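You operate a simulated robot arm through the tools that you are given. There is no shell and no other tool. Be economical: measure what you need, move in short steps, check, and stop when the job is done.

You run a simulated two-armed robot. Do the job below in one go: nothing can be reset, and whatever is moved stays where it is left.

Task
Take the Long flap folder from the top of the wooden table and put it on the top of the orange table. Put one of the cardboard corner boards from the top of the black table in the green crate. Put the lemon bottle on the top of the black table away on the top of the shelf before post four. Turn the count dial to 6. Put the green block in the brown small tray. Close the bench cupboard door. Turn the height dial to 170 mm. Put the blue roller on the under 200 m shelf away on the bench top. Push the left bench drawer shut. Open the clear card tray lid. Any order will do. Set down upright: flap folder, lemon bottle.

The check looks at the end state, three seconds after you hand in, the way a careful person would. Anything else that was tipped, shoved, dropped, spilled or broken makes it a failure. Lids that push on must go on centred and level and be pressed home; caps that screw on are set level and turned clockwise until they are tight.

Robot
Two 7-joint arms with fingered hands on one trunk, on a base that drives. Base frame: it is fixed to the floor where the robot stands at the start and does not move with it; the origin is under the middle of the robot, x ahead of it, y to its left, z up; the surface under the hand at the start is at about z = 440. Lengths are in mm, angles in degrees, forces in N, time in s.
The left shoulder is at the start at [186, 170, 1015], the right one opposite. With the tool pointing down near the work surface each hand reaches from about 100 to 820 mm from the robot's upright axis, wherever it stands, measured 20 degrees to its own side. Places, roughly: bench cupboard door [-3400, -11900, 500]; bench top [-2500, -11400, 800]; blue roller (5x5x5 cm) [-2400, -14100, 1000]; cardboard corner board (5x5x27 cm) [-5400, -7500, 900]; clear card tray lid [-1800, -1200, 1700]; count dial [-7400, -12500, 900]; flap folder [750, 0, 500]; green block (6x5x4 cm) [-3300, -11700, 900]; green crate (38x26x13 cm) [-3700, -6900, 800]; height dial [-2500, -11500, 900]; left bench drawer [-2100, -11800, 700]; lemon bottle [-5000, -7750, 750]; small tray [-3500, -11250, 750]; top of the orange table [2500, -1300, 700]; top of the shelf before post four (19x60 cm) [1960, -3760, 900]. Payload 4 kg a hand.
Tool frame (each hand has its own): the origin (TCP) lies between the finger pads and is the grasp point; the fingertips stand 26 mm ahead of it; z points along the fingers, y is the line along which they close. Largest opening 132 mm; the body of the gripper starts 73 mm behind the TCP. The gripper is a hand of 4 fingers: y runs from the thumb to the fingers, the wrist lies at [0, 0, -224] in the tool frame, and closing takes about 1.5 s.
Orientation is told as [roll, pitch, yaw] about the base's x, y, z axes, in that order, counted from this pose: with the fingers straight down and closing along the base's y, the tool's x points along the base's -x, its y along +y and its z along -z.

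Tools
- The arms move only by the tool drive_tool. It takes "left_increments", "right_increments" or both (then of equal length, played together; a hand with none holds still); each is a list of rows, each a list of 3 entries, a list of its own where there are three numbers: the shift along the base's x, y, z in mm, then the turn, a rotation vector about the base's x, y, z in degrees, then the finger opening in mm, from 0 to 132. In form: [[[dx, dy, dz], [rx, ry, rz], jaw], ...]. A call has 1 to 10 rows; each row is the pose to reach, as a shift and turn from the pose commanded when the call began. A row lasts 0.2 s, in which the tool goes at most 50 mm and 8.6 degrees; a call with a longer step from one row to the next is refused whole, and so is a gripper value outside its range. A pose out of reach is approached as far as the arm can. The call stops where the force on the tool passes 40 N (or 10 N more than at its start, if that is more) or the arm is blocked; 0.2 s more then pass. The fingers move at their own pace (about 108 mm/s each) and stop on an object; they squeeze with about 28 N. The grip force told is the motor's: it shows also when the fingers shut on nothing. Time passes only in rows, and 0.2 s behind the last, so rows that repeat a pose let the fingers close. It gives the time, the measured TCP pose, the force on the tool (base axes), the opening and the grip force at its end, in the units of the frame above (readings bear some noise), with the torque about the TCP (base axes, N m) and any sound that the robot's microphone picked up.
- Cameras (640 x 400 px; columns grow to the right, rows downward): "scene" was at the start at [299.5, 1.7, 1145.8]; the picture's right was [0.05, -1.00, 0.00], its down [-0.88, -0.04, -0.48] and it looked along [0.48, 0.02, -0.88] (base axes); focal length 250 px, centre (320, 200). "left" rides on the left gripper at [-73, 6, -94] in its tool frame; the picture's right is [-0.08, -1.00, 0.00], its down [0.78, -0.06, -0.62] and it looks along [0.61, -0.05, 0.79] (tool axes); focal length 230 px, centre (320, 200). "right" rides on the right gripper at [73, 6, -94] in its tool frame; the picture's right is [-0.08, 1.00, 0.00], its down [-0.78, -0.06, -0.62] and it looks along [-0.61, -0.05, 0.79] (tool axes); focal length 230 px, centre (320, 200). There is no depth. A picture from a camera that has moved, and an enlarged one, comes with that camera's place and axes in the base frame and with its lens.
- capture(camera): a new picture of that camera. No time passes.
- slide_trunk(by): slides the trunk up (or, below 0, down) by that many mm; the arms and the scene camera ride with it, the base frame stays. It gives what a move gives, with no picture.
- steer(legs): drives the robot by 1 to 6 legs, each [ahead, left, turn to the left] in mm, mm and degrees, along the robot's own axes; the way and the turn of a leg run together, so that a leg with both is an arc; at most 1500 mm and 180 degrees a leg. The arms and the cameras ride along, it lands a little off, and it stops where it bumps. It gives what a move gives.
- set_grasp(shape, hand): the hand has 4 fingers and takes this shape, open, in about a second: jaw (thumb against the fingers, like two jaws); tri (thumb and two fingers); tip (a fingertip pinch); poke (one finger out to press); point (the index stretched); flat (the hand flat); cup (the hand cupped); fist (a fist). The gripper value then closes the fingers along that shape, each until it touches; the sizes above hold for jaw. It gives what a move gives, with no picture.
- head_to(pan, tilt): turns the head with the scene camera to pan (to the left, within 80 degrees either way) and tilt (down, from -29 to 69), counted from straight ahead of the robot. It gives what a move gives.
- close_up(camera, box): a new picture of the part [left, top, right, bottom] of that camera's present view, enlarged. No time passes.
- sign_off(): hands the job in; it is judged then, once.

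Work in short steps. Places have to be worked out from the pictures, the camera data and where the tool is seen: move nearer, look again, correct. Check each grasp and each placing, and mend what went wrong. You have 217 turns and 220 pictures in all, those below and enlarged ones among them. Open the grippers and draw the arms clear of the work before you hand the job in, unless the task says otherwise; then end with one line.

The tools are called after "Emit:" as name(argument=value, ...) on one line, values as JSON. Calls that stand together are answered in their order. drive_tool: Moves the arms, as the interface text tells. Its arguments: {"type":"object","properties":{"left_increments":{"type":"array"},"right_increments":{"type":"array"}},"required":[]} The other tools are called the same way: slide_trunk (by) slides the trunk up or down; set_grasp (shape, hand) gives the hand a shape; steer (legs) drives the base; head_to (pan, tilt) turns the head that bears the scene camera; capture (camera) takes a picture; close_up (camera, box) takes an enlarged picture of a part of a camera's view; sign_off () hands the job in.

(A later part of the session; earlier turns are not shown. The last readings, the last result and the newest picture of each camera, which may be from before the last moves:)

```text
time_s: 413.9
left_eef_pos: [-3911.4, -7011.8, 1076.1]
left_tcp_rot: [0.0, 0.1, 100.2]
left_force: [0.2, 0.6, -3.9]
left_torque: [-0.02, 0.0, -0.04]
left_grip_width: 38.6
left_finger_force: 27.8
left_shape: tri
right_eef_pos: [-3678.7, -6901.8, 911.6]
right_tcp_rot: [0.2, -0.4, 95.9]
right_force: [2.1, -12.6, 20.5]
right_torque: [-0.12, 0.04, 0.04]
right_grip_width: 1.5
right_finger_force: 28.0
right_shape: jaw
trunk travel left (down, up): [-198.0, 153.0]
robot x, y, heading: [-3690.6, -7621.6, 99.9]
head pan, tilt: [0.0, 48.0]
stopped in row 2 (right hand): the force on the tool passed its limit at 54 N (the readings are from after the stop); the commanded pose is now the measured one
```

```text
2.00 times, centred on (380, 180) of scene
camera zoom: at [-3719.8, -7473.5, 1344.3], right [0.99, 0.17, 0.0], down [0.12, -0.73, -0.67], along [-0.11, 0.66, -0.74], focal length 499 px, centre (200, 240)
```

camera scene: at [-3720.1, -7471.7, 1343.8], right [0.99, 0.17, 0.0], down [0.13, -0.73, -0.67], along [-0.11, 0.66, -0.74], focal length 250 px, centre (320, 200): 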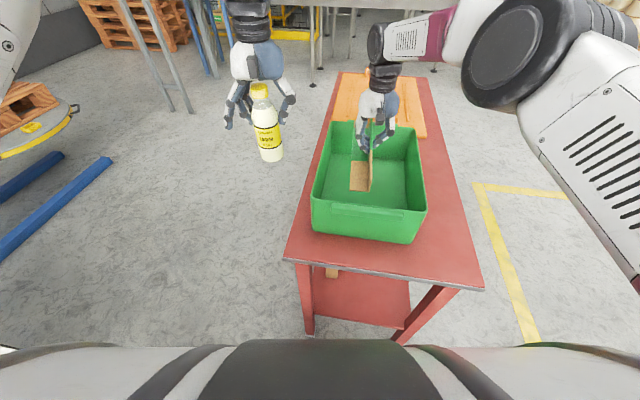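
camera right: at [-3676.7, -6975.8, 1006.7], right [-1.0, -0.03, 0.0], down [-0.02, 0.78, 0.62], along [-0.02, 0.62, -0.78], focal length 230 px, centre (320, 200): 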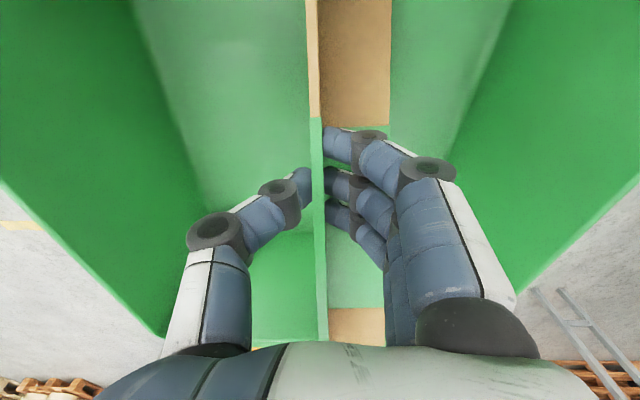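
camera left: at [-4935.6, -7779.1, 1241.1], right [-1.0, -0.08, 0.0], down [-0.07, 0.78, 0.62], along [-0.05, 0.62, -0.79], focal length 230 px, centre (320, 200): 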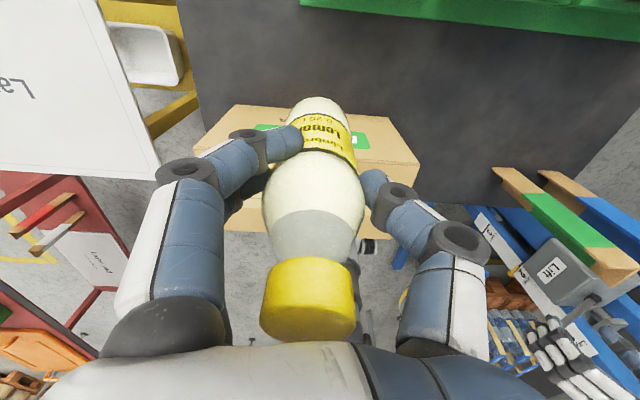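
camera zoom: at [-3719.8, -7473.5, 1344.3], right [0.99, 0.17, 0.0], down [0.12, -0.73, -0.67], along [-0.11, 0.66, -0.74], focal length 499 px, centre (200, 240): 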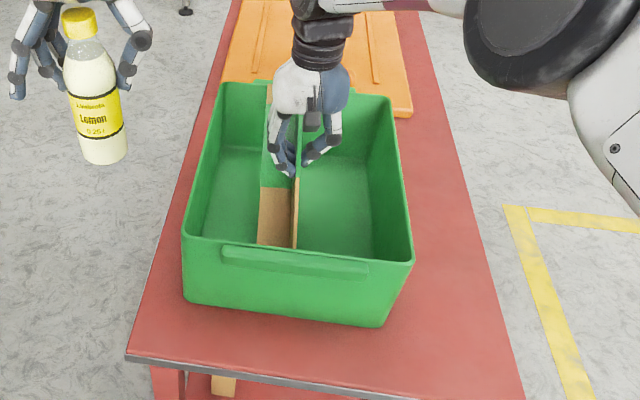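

The contact pushes the tool toward −y: the board's far end seems to touch the tapered far wall. I lift 20, shift back 20 mm and lower again.

Emit:
drive_tool(right_increments=[[[0, 0, 20], [0, 0, 0], 0], [[0, -20, 20], [0, 0, 0], 0], [[0, -20, 0], [0, 0, 0], 0], [[0, -20, -15], [0, 0, 0], 0], [[0, -20, -30], [0, 0, 0], 0], [[0, -20, -45], [0, 0, 0], 0], [[0, -20, -60], [0, 0, 0], 0], [[0, -20, -75], [0, 0, 0], 0]])

Emit:
capture(camera="right")

Emit:
close_up(camera="scene", box=[280, 80, 480, 280])

```text
time_s: 415.6
left_eef_pos: [-3911.1, -7011.5, 1076.1]
left_tcp_rot: [0.0, 0.1, 100.2]
left_force: [-0.2, 0.7, -2.7]
left_torque: [-0.03, 0.01, 0.01]
left_grip_width: 38.5
left_finger_force: 27.9
left_shape: tri
right_eef_pos: [-3678.7, -6914.9, 855.1]
right_tcp_rot: [0.2, -1.5, 95.8]
right_force: [-0.1, -4.5, 32.5]
right_torque: [-0.45, -0.01, 0.02]
right_grip_width: 2.1
right_finger_force: 28.4
right_shape: jaw
trunk travel left (down, up): [-198.0, 153.0]
robot x, y, heading: [-3691.9, -7627.5, 99.6]
head pan, tilt: [0.0, 48.0]
stopped in row 8 (right hand): the force on the tool passed its limit at 45 N (the readings are from after the stop); the commanded pose is now the measured one
```

```text
108 pictures are left
camera right: at [-3676.8, -6991.0, 946.7], right [-1.0, -0.02, 0.01], down [-0.01, 0.77, 0.64], along [-0.02, 0.64, -0.77], focal length 230 px, centre (320, 200)
```

right: 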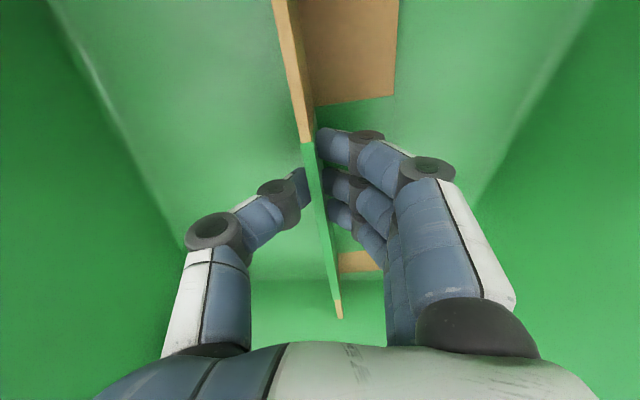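

```text
2.00 times, centred on (380, 180) of scene
camera zoom: at [-3719.9, -7473.7, 1344.4], right [0.99, 0.17, 0.0], down [0.12, -0.73, -0.67], along [-0.11, 0.66, -0.74], focal length 499 px, centre (200, 240)
```

zoom: 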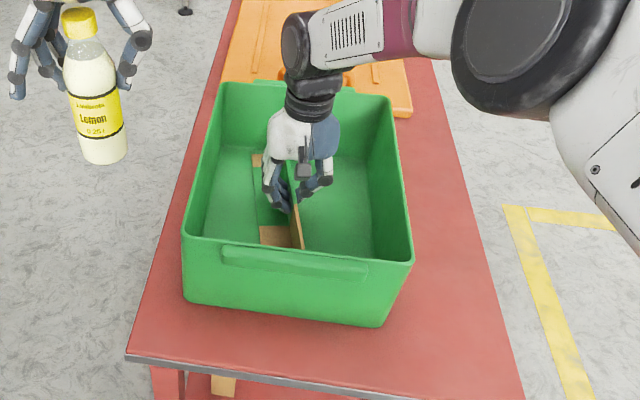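

Now it sits down on the crate floor within the walls. I release and lift the hand out straight.

Emit:
drive_tool(right_increments=[[[0, 0, 1], [0, 0, 0], 20], [[0, 0, 2], [0, 0, 0], 40], [[0, 0, 3], [0, 0, 0], 50], [[0, 0, 5], [0, 0, 0], 55], [[0, 0, 45], [0, 0, 0], 55], [[0, 0, 90], [0, 0, 0], 55], [[0, 0, 135], [0, 0, 0], 55], [[0, 0, 180], [0, 0, 0], 55], [[0, 0, 220], [0, 0, 0], 55]])

Emit:
capture(camera="right")

Emit:
close_up(camera="scene", box=[280, 80, 480, 280])

```text
time_s: 417.6
left_eef_pos: [-3911.8, -7010.6, 1077.6]
left_tcp_rot: [0.0, 0.2, 100.1]
left_force: [-0.6, -0.5, -3.1]
left_torque: [0.0, -0.03, 0.02]
left_grip_width: 38.2
left_finger_force: 27.9
left_shape: tri
right_eef_pos: [-3679.4, -6918.8, 1068.4]
right_tcp_rot: [0.2, -0.9, 95.8]
right_force: [0.6, 0.1, -0.2]
right_torque: [0.0, -0.01, 0.02]
right_grip_width: 54.2
right_finger_force: 0.1
right_shape: jaw
trunk travel left (down, up): [-198.0, 153.0]
robot x, y, heading: [-3690.4, -7619.4, 99.6]
head pan, tilt: [0.0, 48.0]
```

```text
106 pictures are left
camera right: at [-3677.5, -6993.1, 1162.3], right [-1.0, -0.02, 0.0], down [-0.02, 0.78, 0.63], along [-0.02, 0.63, -0.78], focal length 230 px, centre (320, 200)
```

right: 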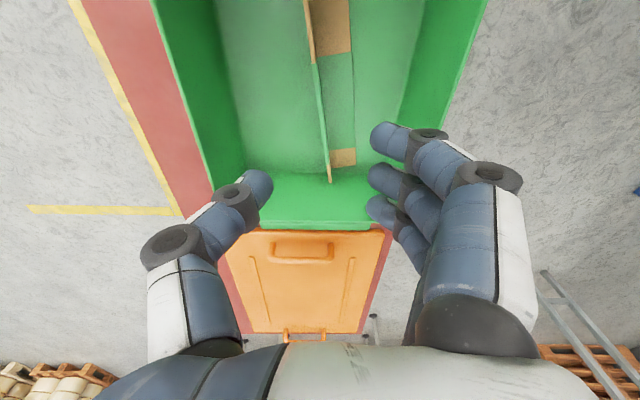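

```text
2.00 times, centred on (380, 180) of scene
camera zoom: at [-3719.9, -7471.8, 1343.8], right [0.99, 0.17, 0.0], down [0.12, -0.73, -0.67], along [-0.11, 0.66, -0.74], focal length 499 px, centre (200, 240)
```

zoom: 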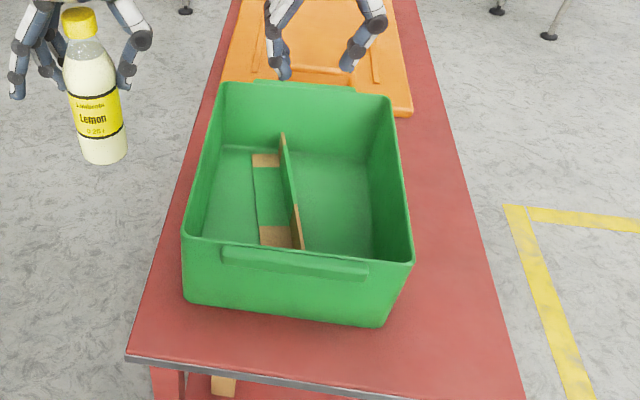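

The corner board lies in the crate. Now to the shelf: back off, turn to +x, and drive to the bench gap with the trunk raised.

Emit:
steer(legs=[[-250, 0, 0], [0, 0, -99.6], [300, 260, 0], [1450, 0, 0], [1450, 0, 0]])

Emit:
slide_trunk(by=150)

Emit:
head_to(pan=0, tilt=25)

Emit:
capture(camera="scene")

```text
time_s: 439.9
left_eef_pos: [190.7, -7548.3, 1073.7]
left_tcp_rot: [0.1, 0.3, 1.3]
left_force: [-0.1, -0.5, -2.8]
left_torque: [0.0, -0.02, 0.01]
left_grip_width: 38.2
left_finger_force: 27.7
left_shape: tri
right_eef_pos: [245.6, -7792.6, 1067.7]
right_tcp_rot: [0.1, -1.0, -3.1]
right_force: [-0.3, -0.3, -0.5]
right_torque: [0.01, -0.02, 0.01]
right_grip_width: 54.1
right_finger_force: 0.1
right_shape: jaw
trunk travel left (down, up): [-198.0, 153.0]
robot x, y, heading: [-446.0, -7669.5, 1.0]
head pan, tilt: [0.0, 48.0]
```

```text
time_s: 441.6
left_eef_pos: [190.0, -7548.5, 1225.1]
left_tcp_rot: [0.1, 0.1, 1.4]
left_force: [0.8, 0.4, -2.9]
left_torque: [0.0, -0.02, -0.01]
left_grip_width: 38.3
left_finger_force: 27.9
left_shape: tri
right_eef_pos: [247.1, -7791.6, 1217.9]
right_tcp_rot: [0.3, -1.0, -3.2]
right_force: [-0.5, -0.4, -0.2]
right_torque: [-0.01, 0.01, -0.01]
right_grip_width: 54.2
right_finger_force: 0.1
right_shape: jaw
trunk travel left (down, up): [-348.0, 3.0]
robot x, y, heading: [-452.1, -7665.4, 0.9]
head pan, tilt: [0.0, 48.0]
```

```text
time_s: 442.5
left_eef_pos: [190.4, -7547.4, 1226.0]
left_tcp_rot: [0.2, 0.2, 1.4]
left_force: [0.0, 0.5, -2.8]
left_torque: [-0.01, -0.03, 0.0]
left_grip_width: 38.3
left_finger_force: 28.3
left_shape: tri
right_eef_pos: [245.4, -7791.4, 1218.7]
right_tcp_rot: [0.2, -1.0, -3.0]
right_force: [0.2, 0.7, -0.2]
right_torque: [0.0, -0.02, 0.0]
right_grip_width: 54.7
right_finger_force: 0.1
right_shape: jaw
trunk travel left (down, up): [-348.0, 3.0]
robot x, y, heading: [-446.5, -7665.2, 1.0]
head pan, tilt: [0.0, 25.0]
```

```text
104 pictures are left
camera scene: at [-317.5, -7668.3, 1529.9], right [0.01, -1.0, 0.0], down [-0.42, -0.01, -0.91], along [0.91, 0.01, -0.42], focal length 250 px, centre (320, 200)
```

scene: 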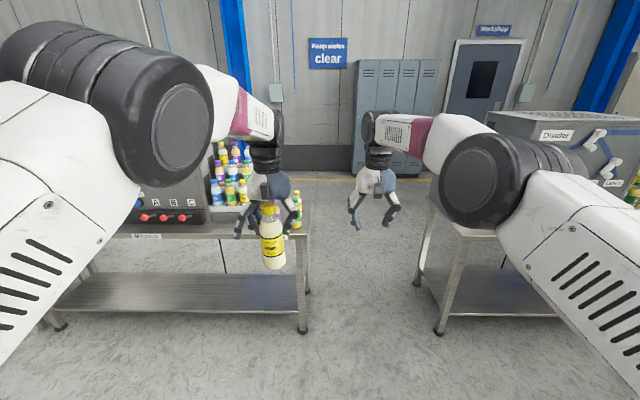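

I centre on the gap and drive through, then turn to +y and on toward the shelf.

Emit:
steer(legs=[[0, -327, -1], [700, 0, 0]])

Emit:
steer(legs=[[1300, 0, 0], [1280, 0, 0], [0, 0, 90], [1500, 0, 0], [1500, 0, 0], [1000, 0, 0]])

```text
time_s: 449.4
left_eef_pos: [895.9, -7892.5, 1225.4]
left_tcp_rot: [0.0, 0.2, 0.3]
left_force: [0.2, -0.3, -3.3]
left_torque: [-0.01, -0.06, -0.01]
left_grip_width: 38.5
left_finger_force: 27.8
left_shape: tri
right_eef_pos: [945.9, -8138.1, 1217.6]
right_tcp_rot: [0.2, -0.9, -4.1]
right_force: [0.3, 0.4, -0.5]
right_torque: [0.01, 0.01, 0.03]
right_grip_width: 54.3
right_finger_force: 0.0
right_shape: jaw
trunk travel left (down, up): [-348.0, 3.0]
robot x, y, heading: [255.3, -8004.3, -0.3]
head pan, tilt: [0.0, 25.0]
```

```text
time_s: 485.1
left_eef_pos: [3134.0, -3435.7, 1225.9]
left_tcp_rot: [0.1, 0.2, 85.6]
left_force: [0.6, -0.4, -2.4]
left_torque: [0.0, 0.01, 0.02]
left_grip_width: 38.0
left_finger_force: 27.7
left_shape: tri
right_eef_pos: [3381.5, -3403.4, 1218.7]
right_tcp_rot: [0.1, -1.1, 81.2]
right_force: [-0.5, -0.5, -0.5]
right_torque: [0.02, -0.02, 0.0]
right_grip_width: 54.0
right_finger_force: 0.0
right_shape: jaw
trunk travel left (down, up): [-348.0, 3.0]
robot x, y, heading: [3187.2, -4086.8, 85.2]
head pan, tilt: [0.0, 25.0]
```

I turn to face −x toward the shelf and look.

Emit:
steer(legs=[[0, 0, 94.8], [100, -300, 0]])

Emit:
head_to(pan=0, tilt=30)

Emit:
capture(camera="scene")

```text
time_s: 492.4
left_eef_pos: [2440.5, -3924.5, 1225.3]
left_tcp_rot: [0.1, 0.2, -177.7]
left_force: [0.0, 0.5, -2.8]
left_torque: [0.0, -0.02, -0.01]
left_grip_width: 37.9
left_finger_force: 27.8
left_shape: tri
right_eef_pos: [2381.8, -3682.0, 1217.4]
right_tcp_rot: [0.2, -1.0, 178.0]
right_force: [0.3, -0.3, -0.2]
right_torque: [0.01, -0.01, -0.04]
right_grip_width: 54.3
right_finger_force: 0.1
right_shape: jaw
trunk travel left (down, up): [-348.0, 3.0]
robot x, y, heading: [3081.7, -3791.3, -178.1]
head pan, tilt: [0.0, 25.0]
```

```text
time_s: 493.0
left_eef_pos: [2440.5, -3923.7, 1225.4]
left_tcp_rot: [0.1, 0.2, -177.6]
left_force: [0.5, 0.8, -3.5]
left_torque: [0.01, 0.02, -0.03]
left_grip_width: 37.9
left_finger_force: 27.8
left_shape: tri
right_eef_pos: [2381.0, -3681.6, 1219.2]
right_tcp_rot: [0.2, -1.0, 177.9]
right_force: [0.4, 0.2, -0.8]
right_torque: [-0.01, 0.01, 0.03]
right_grip_width: 54.6
right_finger_force: 0.1
right_shape: jaw
trunk travel left (down, up): [-348.0, 3.0]
robot x, y, heading: [3084.1, -3790.6, -177.9]
head pan, tilt: [0.0, 30.0]
```

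```text
103 pictures are left
camera scene: at [2947.4, -3797.6, 1522.0], right [-0.03, 1.0, 0.0], down [0.5, 0.02, -0.87], along [-0.87, -0.03, -0.5], focal length 250 px, centre (320, 200)
```

scene: 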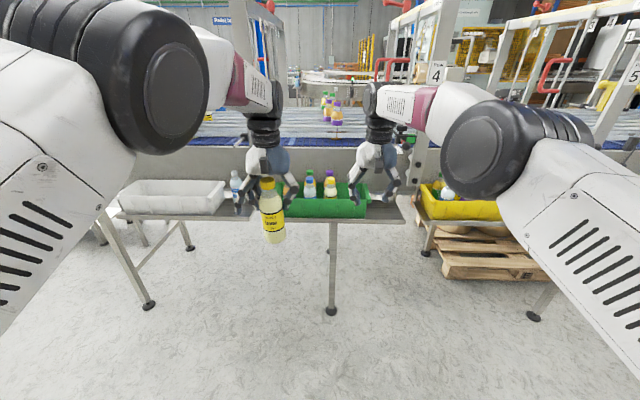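

The shelf spans about y −4060…−3460, with a green tray; its right end is free. I tuck the right arm, shift right so the left hand faces the free part, and zoom.

Emit:
drive_tool(right_increments=[[[45, 0, -10], [0, 0, 0], 54], [[90, 5, -20], [0, 0, 0], 54], [[135, 10, -30], [0, 0, 0], 54], [[180, 15, -40], [0, 0, 0], 54], [[225, 20, -50], [0, 0, 0], 54], [[260, 20, -60], [0, 0, 0], 54]])

Emit:
steer(legs=[[200, -370, -2]])

Emit:
head_to(pan=8, tilt=40)

Emit:
capture(camera="scene")

```text
time_s: 494.4
left_eef_pos: [2441.8, -3925.1, 1226.2]
left_tcp_rot: [0.1, 0.1, -177.6]
left_force: [-0.3, -0.5, -2.6]
left_torque: [0.02, 0.02, 0.03]
left_grip_width: 38.1
left_finger_force: 28.3
left_shape: tri
right_eef_pos: [2641.3, -3664.8, 1160.1]
right_tcp_rot: [0.2, -1.2, 178.1]
right_force: [0.1, 0.3, -0.2]
right_torque: [0.04, 0.01, -0.03]
right_grip_width: 54.5
right_finger_force: 0.0
right_shape: jaw
trunk travel left (down, up): [-348.0, 3.0]
robot x, y, heading: [3077.3, -3792.9, -178.1]
head pan, tilt: [0.0, 30.0]
```

```text
time_s: 498.2
left_eef_pos: [2231.7, -3535.0, 1224.8]
left_tcp_rot: [0.1, 0.2, 179.7]
left_force: [0.2, 0.1, -2.1]
left_torque: [0.03, -0.02, 0.0]
left_grip_width: 37.9
left_finger_force: 28.0
left_shape: tri
right_eef_pos: [2443.2, -3284.2, 1159.1]
right_tcp_rot: [0.2, -1.0, 175.3]
right_force: [-0.1, 0.5, -0.6]
right_torque: [0.02, 0.03, 0.02]
right_grip_width: 54.5
right_finger_force: 0.0
right_shape: jaw
trunk travel left (down, up): [-348.0, 3.0]
robot x, y, heading: [2880.2, -3428.4, 179.2]
head pan, tilt: [0.0, 30.0]
```

```text
time_s: 498.9
left_eef_pos: [2232.4, -3536.1, 1226.8]
left_tcp_rot: [0.0, 0.1, 179.7]
left_force: [0.3, 0.3, -3.5]
left_torque: [0.0, 0.0, 0.0]
left_grip_width: 37.9
left_finger_force: 28.5
left_shape: tri
right_eef_pos: [2443.7, -3284.8, 1160.3]
right_tcp_rot: [0.3, -1.0, 175.4]
right_force: [0.0, -0.7, -0.4]
right_torque: [0.0, 0.01, 0.01]
right_grip_width: 54.1
right_finger_force: 0.0
right_shape: jaw
trunk travel left (down, up): [-348.0, 3.0]
robot x, y, heading: [2877.2, -3432.6, 179.4]
head pan, tilt: [8.0, 40.0]
```

```text
102 pictures are left
camera scene: at [2750.7, -3443.8, 1506.7], right [-0.12, 0.99, 0.0], down [0.64, 0.08, -0.77], along [-0.76, -0.1, -0.64], focal length 250 px, centre (320, 200)
```

scene: 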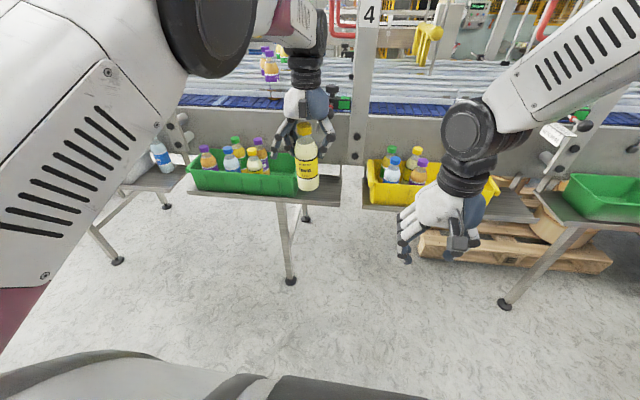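

I zoom on the shelf to see the free space.

Emit:
close_up(camera="scene", box=[130, 80, 390, 240])

Emit:
capture(camera="left")

```text
2.46 times, centred on (260, 160) of scene
camera zoom: at [2750.7, -3443.8, 1506.7], right [-0.12, 0.99, 0.0], down [0.64, 0.08, -0.77], along [-0.76, -0.1, -0.64], focal length 614 px, centre (468, 298)
```

zoom: 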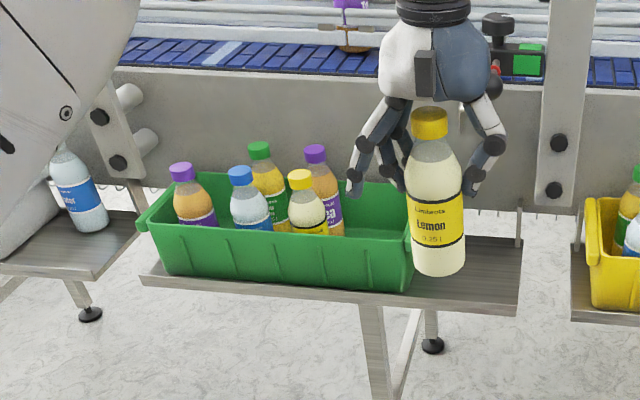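

```text
100 pictures are left
camera left: at [2158.1, -3540.7, 1319.3], right [-0.07, 1.0, 0.0], down [0.78, 0.06, 0.62], along [0.62, 0.04, -0.79], focal length 230 px, centre (320, 200)
```

left: 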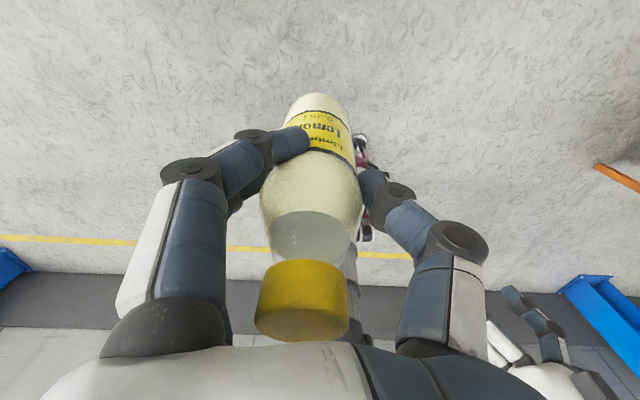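

The right 150 mm of the shelf is free (y −3620…−3462, z≈900). I advance 230 so the bottle comes over it, then check.

Emit:
steer(legs=[[230, 0, 0.6]])

Emit:
capture(camera="scene")

Emit:
capture(camera="left")

```text
time_s: 500.4
left_eef_pos: [2061.1, -3535.4, 1223.4]
left_tcp_rot: [0.1, 1.7, 179.5]
left_force: [0.8, 0.9, -3.4]
left_torque: [0.0, 0.03, -0.02]
left_grip_width: 38.0
left_finger_force: 28.3
left_shape: tri
right_eef_pos: [2263.0, -3286.0, 1160.0]
right_tcp_rot: [0.2, -1.1, 175.8]
right_force: [0.5, 0.5, 0.5]
right_torque: [-0.03, 0.01, 0.01]
right_grip_width: 54.5
right_finger_force: 0.1
right_shape: jaw
trunk travel left (down, up): [-348.0, 3.0]
robot x, y, heading: [2695.9, -3430.1, 179.7]
head pan, tilt: [8.0, 40.0]
stopped in leg 1: the force on the tool passed its limit at 90 N (the readings are from after the stop); the commanded pose is now the measured one
```

```text
99 pictures are left
camera scene: at [2572.3, -3442.5, 1506.7], right [-0.13, 0.99, 0.0], down [0.64, 0.08, -0.77], along [-0.76, -0.1, -0.64], focal length 250 px, centre (320, 200)
```

scene: 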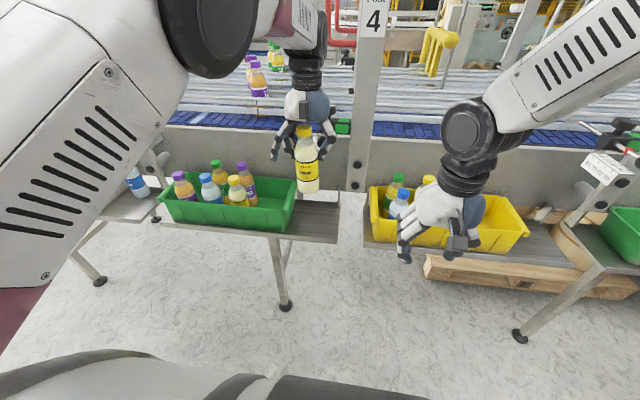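

```text
98 pictures are left
camera left: at [1984.5, -3541.6, 1315.1], right [-0.07, 1.0, 0.0], down [0.77, 0.06, 0.64], along [0.64, 0.04, -0.77], focal length 230 px, centre (320, 200)
```

left: 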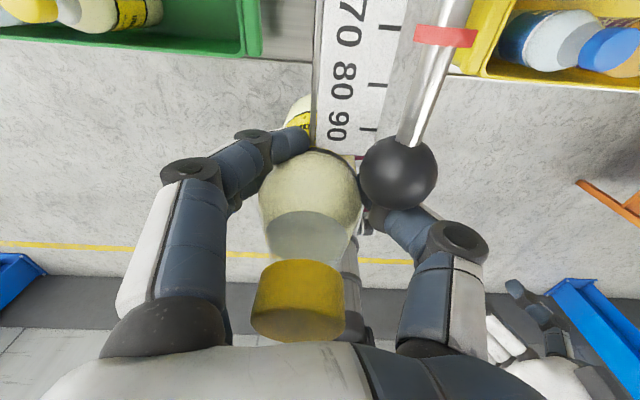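

The hand touched a ball-knobbed adjuster sticking out from the conveyor by post 4. I back off straight away and look at it.

Emit:
steer(legs=[[-180, 0, 0]])

Emit:
close_up(camera="scene", box=[130, 80, 390, 240])

Emit:
capture(camera="left")

```text
time_s: 501.9
left_eef_pos: [2242.0, -3536.3, 1224.0]
left_tcp_rot: [0.1, 1.7, 179.5]
left_force: [0.8, 0.2, -2.1]
left_torque: [0.02, -0.01, -0.01]
left_grip_width: 38.1
left_finger_force: 28.7
left_shape: tri
right_eef_pos: [2445.3, -3285.2, 1159.7]
right_tcp_rot: [0.2, -1.0, 175.6]
right_force: [0.8, -0.2, 0.6]
right_torque: [0.0, -0.01, 0.0]
right_grip_width: 54.3
right_finger_force: 0.0
right_shape: jaw
trunk travel left (down, up): [-348.0, 3.0]
robot x, y, heading: [2876.5, -3432.9, 179.4]
head pan, tilt: [8.0, 40.0]
```

```text
2.46 times, centred on (260, 160) of scene
camera zoom: at [2753.4, -3443.9, 1506.7], right [-0.13, 0.99, 0.0], down [0.64, 0.08, -0.77], along [-0.76, -0.1, -0.64], focal length 614 px, centre (468, 298)
```

zoom: 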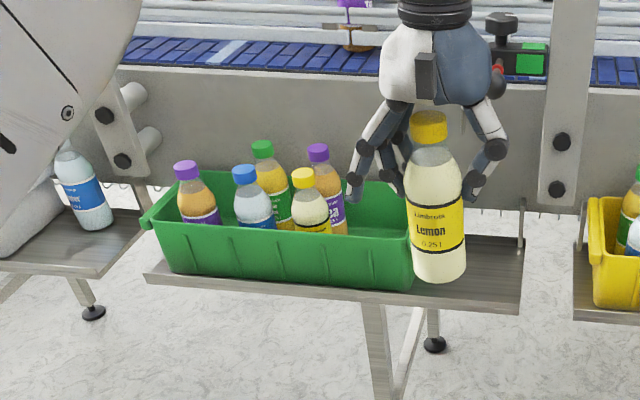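

```text
96 pictures are left
camera left: at [2165.2, -3541.5, 1315.5], right [-0.07, 1.0, 0.0], down [0.77, 0.05, 0.64], along [0.64, 0.04, -0.77], focal length 230 px, centre (320, 200)
```

left: 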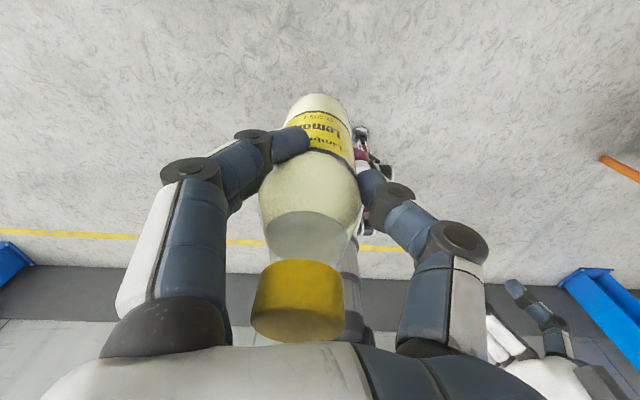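

The adjuster looks unmoved (ball at ≈[2034,−3504,1235], right over the free spot). A hand from above won't fit, so I'll pass the bottle to the right hand, gripped horizontally and low. First I turn the right hand forward in "tri".

Emit:
set_grasp(hand="right", shape="tri")

Emit:
drive_tool(right_increments=[[[-4, -10, 1], [0, 8.5, 0], 90], [[-8, -20, 2], [0, 17, 0], 90], [[-12, -30, 3], [0, 25.5, 0], 90], [[-20, -40, 4], [0, 34, 0], 90], [[-28, -50, 5], [0, 42.5, 0], 90], [[-36, -60, 5], [0, 51, 0], 90], [[-44, -70, 5], [0, 59.5, 0], 90], [[-52, -80, 5], [0, 68, 0], 90], [[-60, -90, 5], [0, 76.5, 0], 90], [[-60, -95, 5], [0, 85, 0], 90]])

Emit:
drive_tool(left_increments=[[[0, 15, 10], [0, -1.7, 0], 25], [[0, 30, 20], [0, -1.7, 0], 25], [[0, 30, 20], [0, -1.7, 0], 25]], right_increments=[[[0, -10, 0], [0, 5, 4], 90], [[0, -20, 0], [0, 5, 4], 90], [[0, -20, 0], [0, 5, 4], 90]])

Emit:
capture(camera="right")

Emit:
capture(camera="scene")

```text
time_s: 502.8
left_eef_pos: [2240.8, -3536.3, 1222.9]
left_tcp_rot: [0.2, 1.7, 179.4]
left_force: [-0.7, 0.5, -2.5]
left_torque: [0.02, 0.05, -0.05]
left_grip_width: 38.1
left_finger_force: 27.9
left_shape: tri
right_eef_pos: [2445.2, -3285.9, 1158.6]
right_tcp_rot: [0.2, -0.9, 175.5]
right_force: [-0.2, 0.3, -0.3]
right_torque: [-0.06, 0.02, 0.0]
right_grip_width: 131.9
right_finger_force: 0.0
right_shape: tri
trunk travel left (down, up): [-348.0, 3.0]
robot x, y, heading: [2879.4, -3435.8, 179.5]
head pan, tilt: [8.0, 40.0]
```

```text
time_s: 505.2
left_eef_pos: [2241.8, -3536.1, 1223.3]
left_tcp_rot: [0.1, 1.8, 179.5]
left_force: [0.2, 0.7, -2.6]
left_torque: [0.0, 0.01, -0.01]
left_grip_width: 38.1
left_finger_force: 28.1
left_shape: tri
right_eef_pos: [2369.0, -3352.9, 1183.3]
right_tcp_rot: [68.2, -81.4, 107.1]
right_force: [0.4, -0.7, 0.8]
right_torque: [0.0, -0.04, -0.01]
right_grip_width: 90.5
right_finger_force: 0.0
right_shape: tri
trunk travel left (down, up): [-348.0, 3.0]
robot x, y, heading: [2877.8, -3432.3, 179.5]
head pan, tilt: [8.0, 40.0]
stopped in row 10 (right hand): the arm was blocked; the commanded pose is now the measured one
```

```text
time_s: 506.2
left_eef_pos: [2242.1, -3505.7, 1243.8]
left_tcp_rot: [0.0, 3.5, 179.6]
left_force: [0.4, 1.0, -2.5]
left_torque: [-0.01, -0.01, 0.02]
left_grip_width: 37.9
left_finger_force: 28.4
left_shape: tri
right_eef_pos: [2352.3, -3342.9, 1191.9]
right_tcp_rot: [99.5, -78.3, 75.4]
right_force: [0.9, -0.2, -0.3]
right_torque: [-0.04, 0.0, -0.01]
right_grip_width: 90.5
right_finger_force: 0.1
right_shape: tri
trunk travel left (down, up): [-348.0, 3.0]
robot x, y, heading: [2880.3, -3431.3, 179.4]
head pan, tilt: [8.0, 40.0]
stopped in row 3 (right hand): the arm was blocked; the commanded pose is now the measured one
```

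```text
95 pictures are left
camera right: at [2440.9, -3371.7, 1120.0], right [-0.08, -0.96, 0.27], down [0.66, 0.16, 0.74], along [-0.75, 0.24, 0.62], focal length 230 px, centre (320, 200)
```

right: 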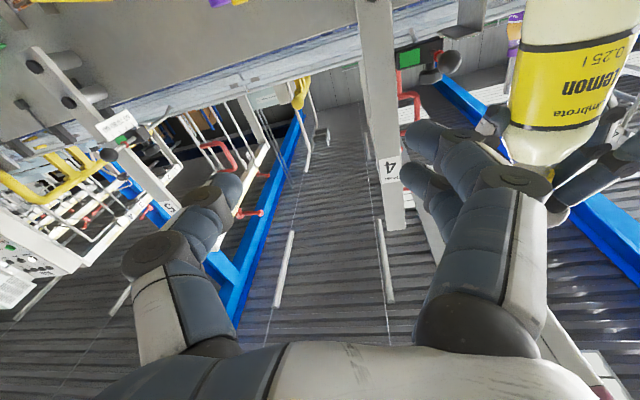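

```text
94 pictures are left
camera scene: at [2752.7, -3443.6, 1506.7], right [-0.13, 0.99, 0.0], down [0.64, 0.08, -0.77], along [-0.76, -0.1, -0.64], focal length 250 px, centre (320, 200)
```

scene: 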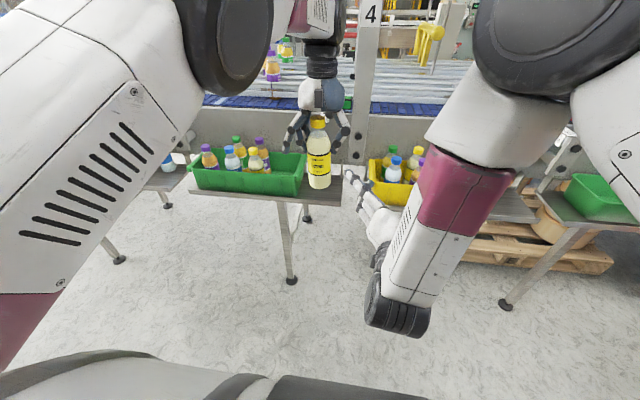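

The right arm needs more room; for a round bottle a diagonal approach is fine. I level the left hand again and turn the right hand 40° toward the left, moving it forward.

Emit:
drive_tool(left_increments=[[[0, 0, 0], [0, 3.5, 0], 25], [[0, 0, 0], [0, 3.5, 0], 25], [[0, 0, 0], [0, 3.5, 0], 25], [[0, 0, 0], [0, 3.5, 0], 25], [[0, 0, 0], [0, 3.5, 0], 25], [[0, 0, 0], [0, 3.5, 0], 25]], right_increments=[[[-5, 0, 0], [0, 0, 8], 90], [[-10, -5, 0], [0, 0, 16], 90], [[-15, -15, 0], [0, 0, 24], 90], [[-15, -30, 0], [0, 0, 32], 90], [[-15, -45, 0], [0, 0, 40], 90], [[-15, -55, 0], [0, 0, 40], 90]])

Emit:
capture(camera="right")

Emit:
capture(camera="scene")

```text
time_s: 507.8
left_eef_pos: [2239.1, -3510.9, 1245.5]
left_tcp_rot: [-0.5, -0.1, -179.8]
left_force: [0.0, 1.1, -2.8]
left_torque: [0.02, 0.0, 0.01]
left_grip_width: 38.0
left_finger_force: 27.9
left_shape: tri
right_eef_pos: [2324.9, -3370.3, 1201.9]
right_tcp_rot: [104.7, -75.8, 106.5]
right_force: [-0.7, -0.7, -0.7]
right_torque: [0.03, 0.01, -0.03]
right_grip_width: 90.2
right_finger_force: 0.1
right_shape: tri
trunk travel left (down, up): [-348.0, 3.0]
robot x, y, heading: [2876.6, -3430.9, 179.4]
head pan, tilt: [8.0, 40.0]
stopped in row 6 (right hand): the arm was blocked; the commanded pose is now the measured one
```

```text
93 pictures are left
camera right: at [2411.5, -3344.6, 1127.8], right [0.5, -0.81, 0.31], down [0.44, 0.55, 0.71], along [-0.74, -0.22, 0.63], focal length 230 px, centre (320, 200)
```

right: 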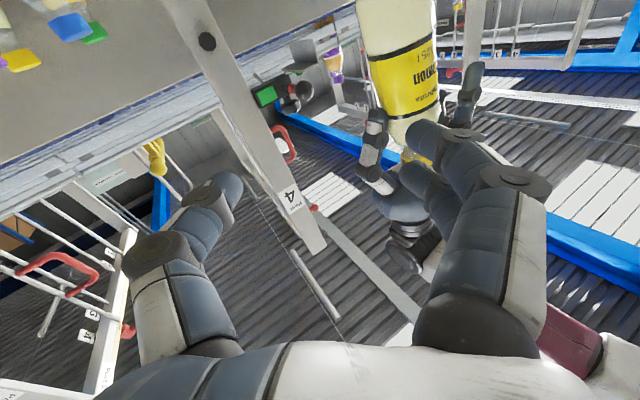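

```text
92 pictures are left
camera scene: at [2752.5, -3443.7, 1506.6], right [-0.13, 0.99, 0.0], down [0.64, 0.08, -0.77], along [-0.76, -0.1, -0.64], focal length 250 px, centre (320, 200)
```

scene: 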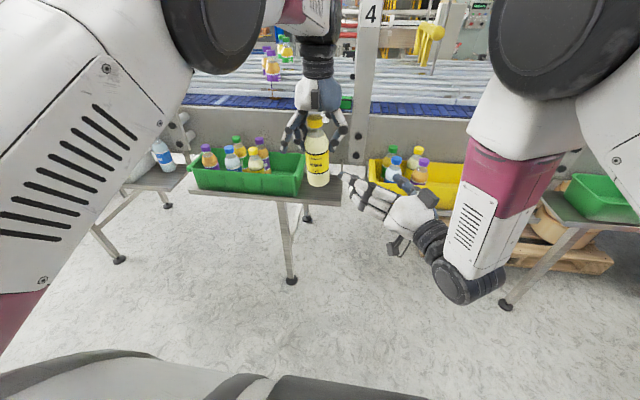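

The right arm is too folded there. I back the base 150, then extend both hands further out and lower, where the arms are more relaxed.

Emit:
steer(legs=[[-150, 0, 0]])

Emit:
drive_tool(left_increments=[[[-25, 5, -35], [0, 0, 0], 25], [[-50, 10, -70], [0, 0, 0], 25], [[-75, 10, -105], [0, 0, 0], 25], [[-100, 10, -140], [0, 0, 0], 25], [[-110, 10, -150], [0, 0, 0], 25], [[-110, 10, -150], [0, 0, 0], 25]], right_increments=[[[-20, 0, -40], [0, 0, 0], 90], [[-40, 0, -80], [0, 0, 0], 90], [[-60, 0, -120], [0, 0, 0], 90], [[-80, 0, -160], [4, 0, 0], 90], [[-100, 0, -165], [8, 0, 0], 90], [[-110, 0, -165], [14, 0, 0], 90]])

Emit:
capture(camera="right")

Emit:
capture(camera="scene")

```text
time_s: 509.2
left_eef_pos: [2388.5, -3511.0, 1245.6]
left_tcp_rot: [-0.5, -0.1, -180.0]
left_force: [0.7, -0.2, -2.7]
left_torque: [-0.01, 0.01, 0.0]
left_grip_width: 38.1
left_finger_force: 28.1
left_shape: tri
right_eef_pos: [2473.1, -3370.8, 1204.0]
right_tcp_rot: [104.7, -75.9, 106.4]
right_force: [0.1, -0.8, 0.3]
right_torque: [-0.01, -0.03, -0.02]
right_grip_width: 90.3
right_finger_force: 0.0
right_shape: tri
trunk travel left (down, up): [-348.0, 3.0]
robot x, y, heading: [3028.7, -3433.0, 179.2]
head pan, tilt: [8.0, 40.0]
```

```text
time_s: 510.8
left_eef_pos: [2328.3, -3517.9, 1108.1]
left_tcp_rot: [-0.5, -0.2, 180.1]
left_force: [0.8, 0.1, -1.5]
left_torque: [0.01, 0.01, -0.03]
left_grip_width: 38.1
left_finger_force: 27.8
left_shape: tri
left hand out of reach, approached as far as the arm can: row 3, 4, 5, 6
right_eef_pos: [2346.1, -3317.9, 1041.8]
right_tcp_rot: [31.4, -86.2, 174.1]
right_force: [0.2, -0.1, -0.2]
right_torque: [0.01, -0.01, -0.01]
right_grip_width: 90.5
right_finger_force: 0.1
right_shape: tri
trunk travel left (down, up): [-348.0, 3.0]
robot x, y, heading: [3025.1, -3434.8, 179.5]
head pan, tilt: [8.0, 40.0]
stopped in row 6 (right hand): the arm was blocked; the commanded pose is now the measured one
```

```text
91 pictures are left
camera right: at [2437.0, -3283.0, 974.7], right [0.42, -0.9, 0.11], down [0.48, 0.33, 0.82], along [-0.77, -0.29, 0.57], focal length 230 px, centre (320, 200)
```

right: 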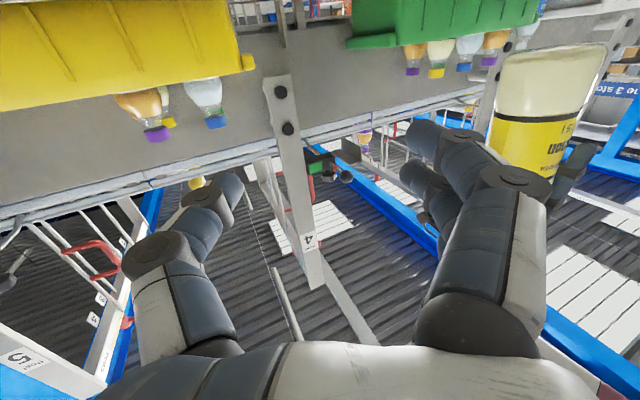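

```text
90 pictures are left
camera scene: at [2900.9, -3445.2, 1506.7], right [-0.13, 0.99, 0.0], down [0.64, 0.08, -0.77], along [-0.76, -0.1, -0.64], focal length 250 px, centre (320, 200)
```

scene: 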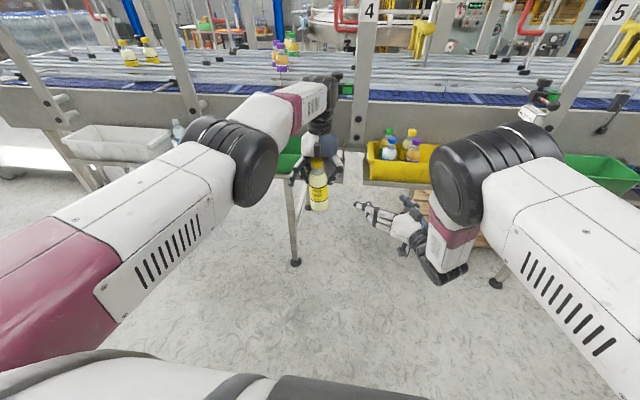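

The right hand is level now. I move it beside the bottle along a diagonal, turning a little more left.

Emit:
drive_tool(right_increments=[[[15, -30, 5], [0, 0, 4], 90], [[30, -60, 10], [0, 0, 8], 90], [[45, -90, 13], [0, 0, 12], 90], [[60, -115, 13], [0, 0, 15], 90], [[60, -125, 13], [0, 0, 15], 90]])

Emit:
capture(camera="right")

```text
time_s: 512.2
left_eef_pos: [2327.4, -3516.2, 1107.7]
left_tcp_rot: [-0.5, -0.1, 180.0]
left_force: [0.3, 0.3, -2.4]
left_torque: [0.03, 0.0, 0.0]
left_grip_width: 37.8
left_finger_force: 28.3
left_shape: tri
right_eef_pos: [2387.3, -3397.1, 1051.5]
right_tcp_rot: [40.1, -85.6, 175.4]
right_force: [0.3, 0.6, 1.4]
right_torque: [0.03, -0.04, 0.02]
right_grip_width: 90.2
right_finger_force: 0.0
right_shape: tri
trunk travel left (down, up): [-348.0, 3.0]
robot x, y, heading: [3027.6, -3433.3, 179.2]
head pan, tilt: [8.0, 40.0]
stopped in row 5 (right hand): the arm was blocked; the commanded pose is now the measured one
```

```text
89 pictures are left
camera right: at [2471.1, -3347.8, 984.5], right [0.57, -0.81, 0.13], down [0.41, 0.41, 0.81], along [-0.71, -0.42, 0.57], focal length 230 px, centre (320, 200)
```

right: 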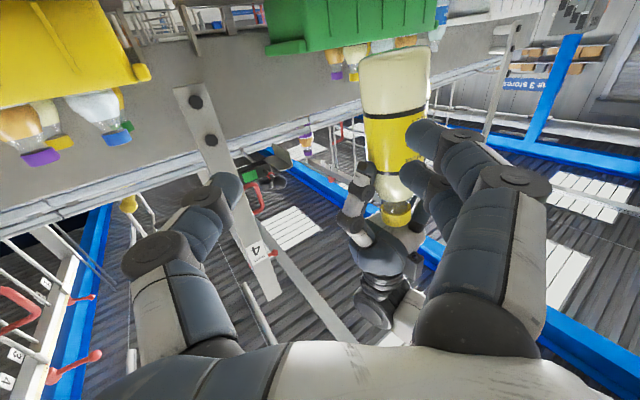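

The bottle lies 62 mm to the left of the hand's line. I try bringing the left hand (bottle) over toward it.

Emit:
drive_tool(left_increments=[[[-3, 12, 0], [0, 0, 0], 25], [[-6, 25, 0], [0, 0, 0], 25], [[-10, 38, 0], [0, 0, 0], 25], [[-15, 50, 0], [0, 0, 0], 25], [[-15, 50, 0], [0, 0, 0], 25]], right_increments=[[[0, 0, 0], [0, 0, 4], 90], [[0, 0, 0], [0, 0, 8], 90], [[0, 0, 0], [0, 0, 8], 90], [[0, 0, 0], [0, 0, 8], 90], [[0, 0, 0], [0, 0, 8], 90]])

Emit:
capture(camera="right")

```text
time_s: 513.4
left_eef_pos: [2341.4, -3478.0, 1108.9]
left_tcp_rot: [-0.6, -0.1, -179.9]
left_force: [0.0, -0.4, -2.7]
left_torque: [0.03, 0.05, 0.0]
left_grip_width: 38.0
left_finger_force: 28.1
left_shape: tri
left hand out of reach, approached as far as the arm can: row 1, 2, 3, 4, 5
right_eef_pos: [2389.1, -3403.0, 1049.6]
right_tcp_rot: [38.5, -85.7, -174.4]
right_force: [0.5, -0.5, 0.1]
right_torque: [-0.02, 0.03, 0.01]
right_grip_width: 90.2
right_finger_force: 0.1
right_shape: tri
trunk travel left (down, up): [-348.0, 3.0]
robot x, y, heading: [3028.4, -3434.6, 179.2]
head pan, tilt: [8.0, 40.0]
```

```text
88 pictures are left
camera right: at [2464.2, -3340.9, 984.0], right [0.69, -0.72, 0.12], down [0.34, 0.47, 0.82], along [-0.64, -0.52, 0.56], focal length 230 px, centre (320, 200)
```

right: 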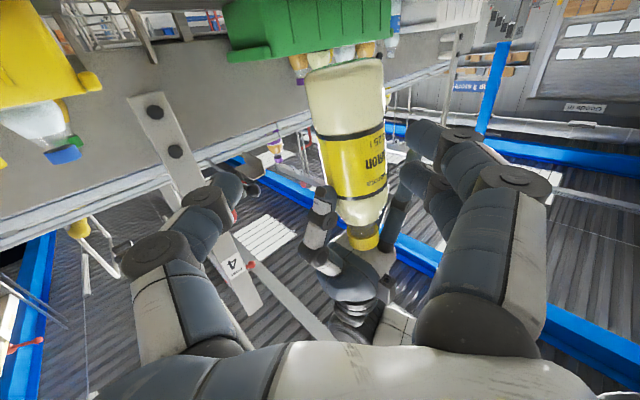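

Bottle is now centred. I advance the right hand along its line to straddle the lower body.

Emit:
drive_tool(right_increments=[[[-5, -25, 0], [0, 0, 0], 90], [[-18, -42, 0], [0, 0, 0], 90], [[-32, -58, 0], [0, 0, 0], 90], [[-46, -73, 0], [0, 0, 0], 90], [[-46, -73, 0], [0, 0, 0], 90]])

Emit:
capture(camera="right")

Emit:
close_up(camera="scene", box=[230, 120, 430, 270])

```text
time_s: 514.8
left_eef_pos: [2337.9, -3476.4, 1114.0]
left_tcp_rot: [-0.6, -0.8, -179.9]
left_force: [-9.2, 3.3, 10.2]
left_torque: [0.03, 0.31, -0.08]
left_grip_width: 35.3
left_finger_force: 27.8
left_shape: tri
right_eef_pos: [2320.4, -3417.3, 1047.4]
right_tcp_rot: [40.9, -85.3, 178.0]
right_force: [9.0, -3.0, -13.2]
right_torque: [0.94, 0.48, 0.52]
right_grip_width: 94.0
right_finger_force: 0.1
right_shape: tri
trunk travel left (down, up): [-348.0, 3.0]
robot x, y, heading: [3026.6, -3432.9, 179.4]
head pan, tilt: [8.0, 40.0]
stopped in row 5 (right hand): the arm was blocked; the commanded pose is now the measured one
```

```text
87 pictures are left
camera right: at [2401.4, -3364.2, 983.0], right [0.62, -0.78, 0.13], down [0.38, 0.44, 0.82], along [-0.69, -0.46, 0.56], focal length 230 px, centre (320, 200)
```

right: 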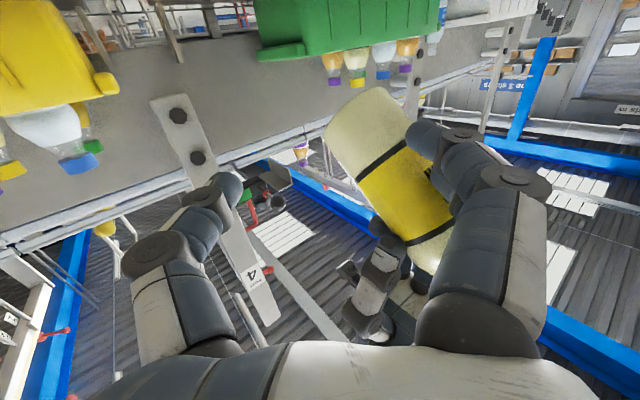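

```text
2.67 times, centred on (330, 195) of scene
camera zoom: at [2900.6, -3445.0, 1506.6], right [-0.13, 0.99, 0.0], down [0.64, 0.08, -0.77], along [-0.76, -0.1, -0.64], focal length 666 px, centre (293, 213)
```

zoom: 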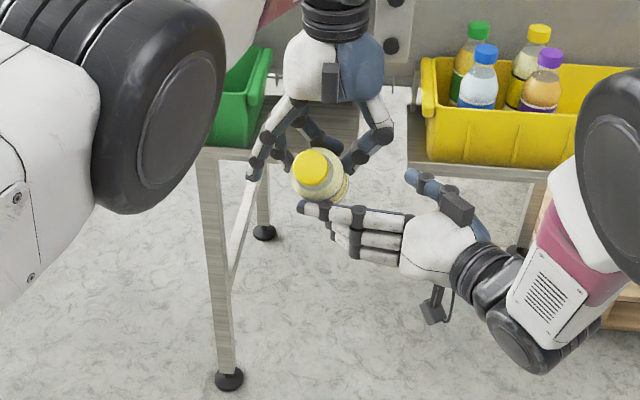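

The right arm deviated and tilted the bottle in the left grip, though it's still held. I withdraw the right hand and turn it to point left (−y), which suits the arm better, then re-measure.

Emit:
drive_tool(right_increments=[[[30, 25, -10], [0, 0, 0], 95], [[50, 55, -20], [0, 0, 8], 105], [[50, 80, -20], [0, 0, 16], 115], [[50, 95, -20], [0, 0, 24], 125], [[45, 105, -20], [0, 0, 32], 130], [[35, 115, -20], [0, 0, 40], 130], [[25, 120, -20], [0, 0, 48], 130], [[15, 120, -20], [0, 0, 50], 130]])

Emit:
close_up(camera="scene", box=[230, 120, 430, 270])

Emit:
capture(camera="right")

```text
time_s: 516.6
left_eef_pos: [2339.2, -3476.1, 1112.8]
left_tcp_rot: [-0.5, -0.5, -179.9]
left_force: [-0.6, 0.4, -3.3]
left_torque: [0.03, -0.01, 0.02]
left_grip_width: 34.8
left_finger_force: 27.9
left_shape: tri
right_eef_pos: [2379.4, -3308.4, 1052.9]
right_tcp_rot: [43.6, -85.4, -134.7]
right_force: [0.6, -0.2, -0.1]
right_torque: [-0.01, 0.01, 0.02]
right_grip_width: 130.0
right_finger_force: 0.2
right_shape: tri
right hand out of reach, approached as far as the arm can: row 7, 8
trunk travel left (down, up): [-348.0, 3.0]
robot x, y, heading: [3029.7, -3433.8, 179.1]
head pan, tilt: [8.0, 40.0]
```

```text
2.67 times, centred on (330, 195) of scene
camera zoom: at [2900.6, -3444.7, 1506.6], right [-0.13, 0.99, 0.0], down [0.64, 0.08, -0.77], along [-0.76, -0.1, -0.64], focal length 666 px, centre (293, 213)
```

zoom: 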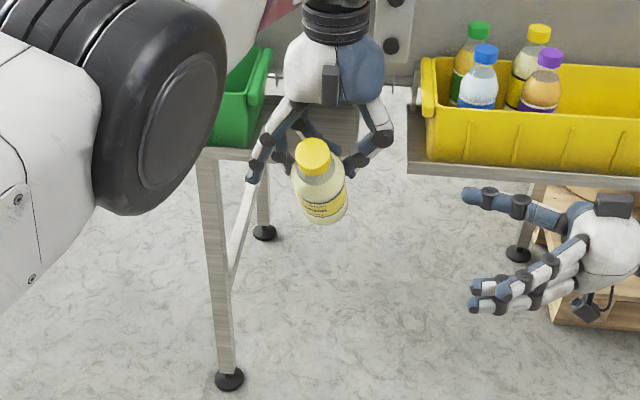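

```text
84 pictures are left
camera right: at [2390.8, -3211.0, 986.9], right [0.99, -0.03, 0.13], down [-0.09, 0.57, 0.81], along [-0.1, -0.82, 0.56], focal length 230 px, centre (320, 200)
```

right: 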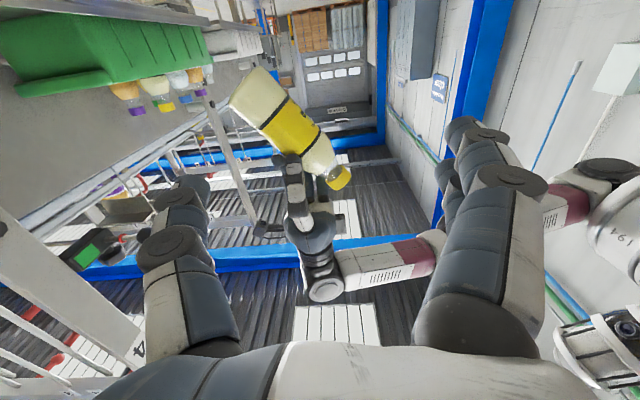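

The right hand now points left nicely. The bottle leans 44° with its bottom toward −x. I bring the open right hand around its lower part, thumb on the −x side.

Emit:
drive_tool(right_increments=[[[-30, 0, 0], [0, 0, 0], 130], [[-60, 0, 0], [0, 0, 0], 130], [[-89, 0, -3], [0, 0, 0], 130], [[-89, -40, -3], [0, 0, 0], 130], [[-89, -80, -3], [0, 0, 0], 130], [[-89, -120, -3], [0, 0, 0], 130], [[-89, -140, -3], [0, 0, 0], 130]])

Emit:
capture(camera="right")

```text
time_s: 518.2
left_eef_pos: [2338.6, -3477.8, 1112.5]
left_tcp_rot: [-0.6, -0.4, -180.0]
left_force: [0.6, -0.2, -2.9]
left_torque: [0.06, -0.02, 0.02]
left_grip_width: 34.8
left_finger_force: 27.5
left_shape: tri
right_eef_pos: [2360.3, -3447.8, 1082.7]
right_tcp_rot: [42.0, -85.5, -132.8]
right_force: [0.0, 0.2, 0.0]
right_torque: [0.03, -0.02, 0.01]
right_grip_width: 129.7
right_finger_force: 0.1
right_shape: tri
right hand out of reach, approached as far as the arm can: row 1, 2, 3, 4, 5, 6, 7
trunk travel left (down, up): [-348.0, 3.0]
robot x, y, heading: [3026.4, -3434.2, 179.0]
head pan, tilt: [8.0, 40.0]
```

```text
83 pictures are left
camera right: at [2370.3, -3350.5, 1017.4], right [0.99, -0.02, 0.13], down [-0.1, 0.57, 0.82], along [-0.09, -0.82, 0.56], focal length 230 px, centre (320, 200)
```

right: 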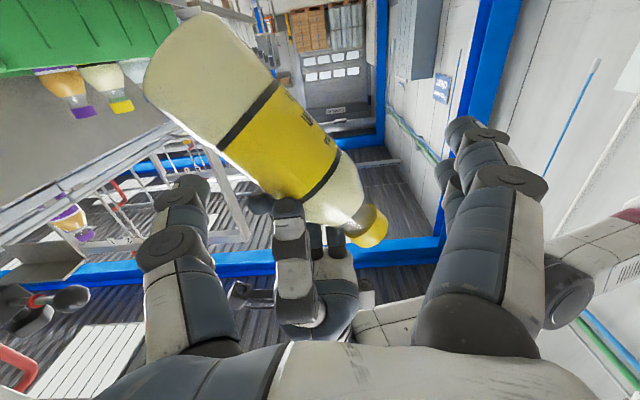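

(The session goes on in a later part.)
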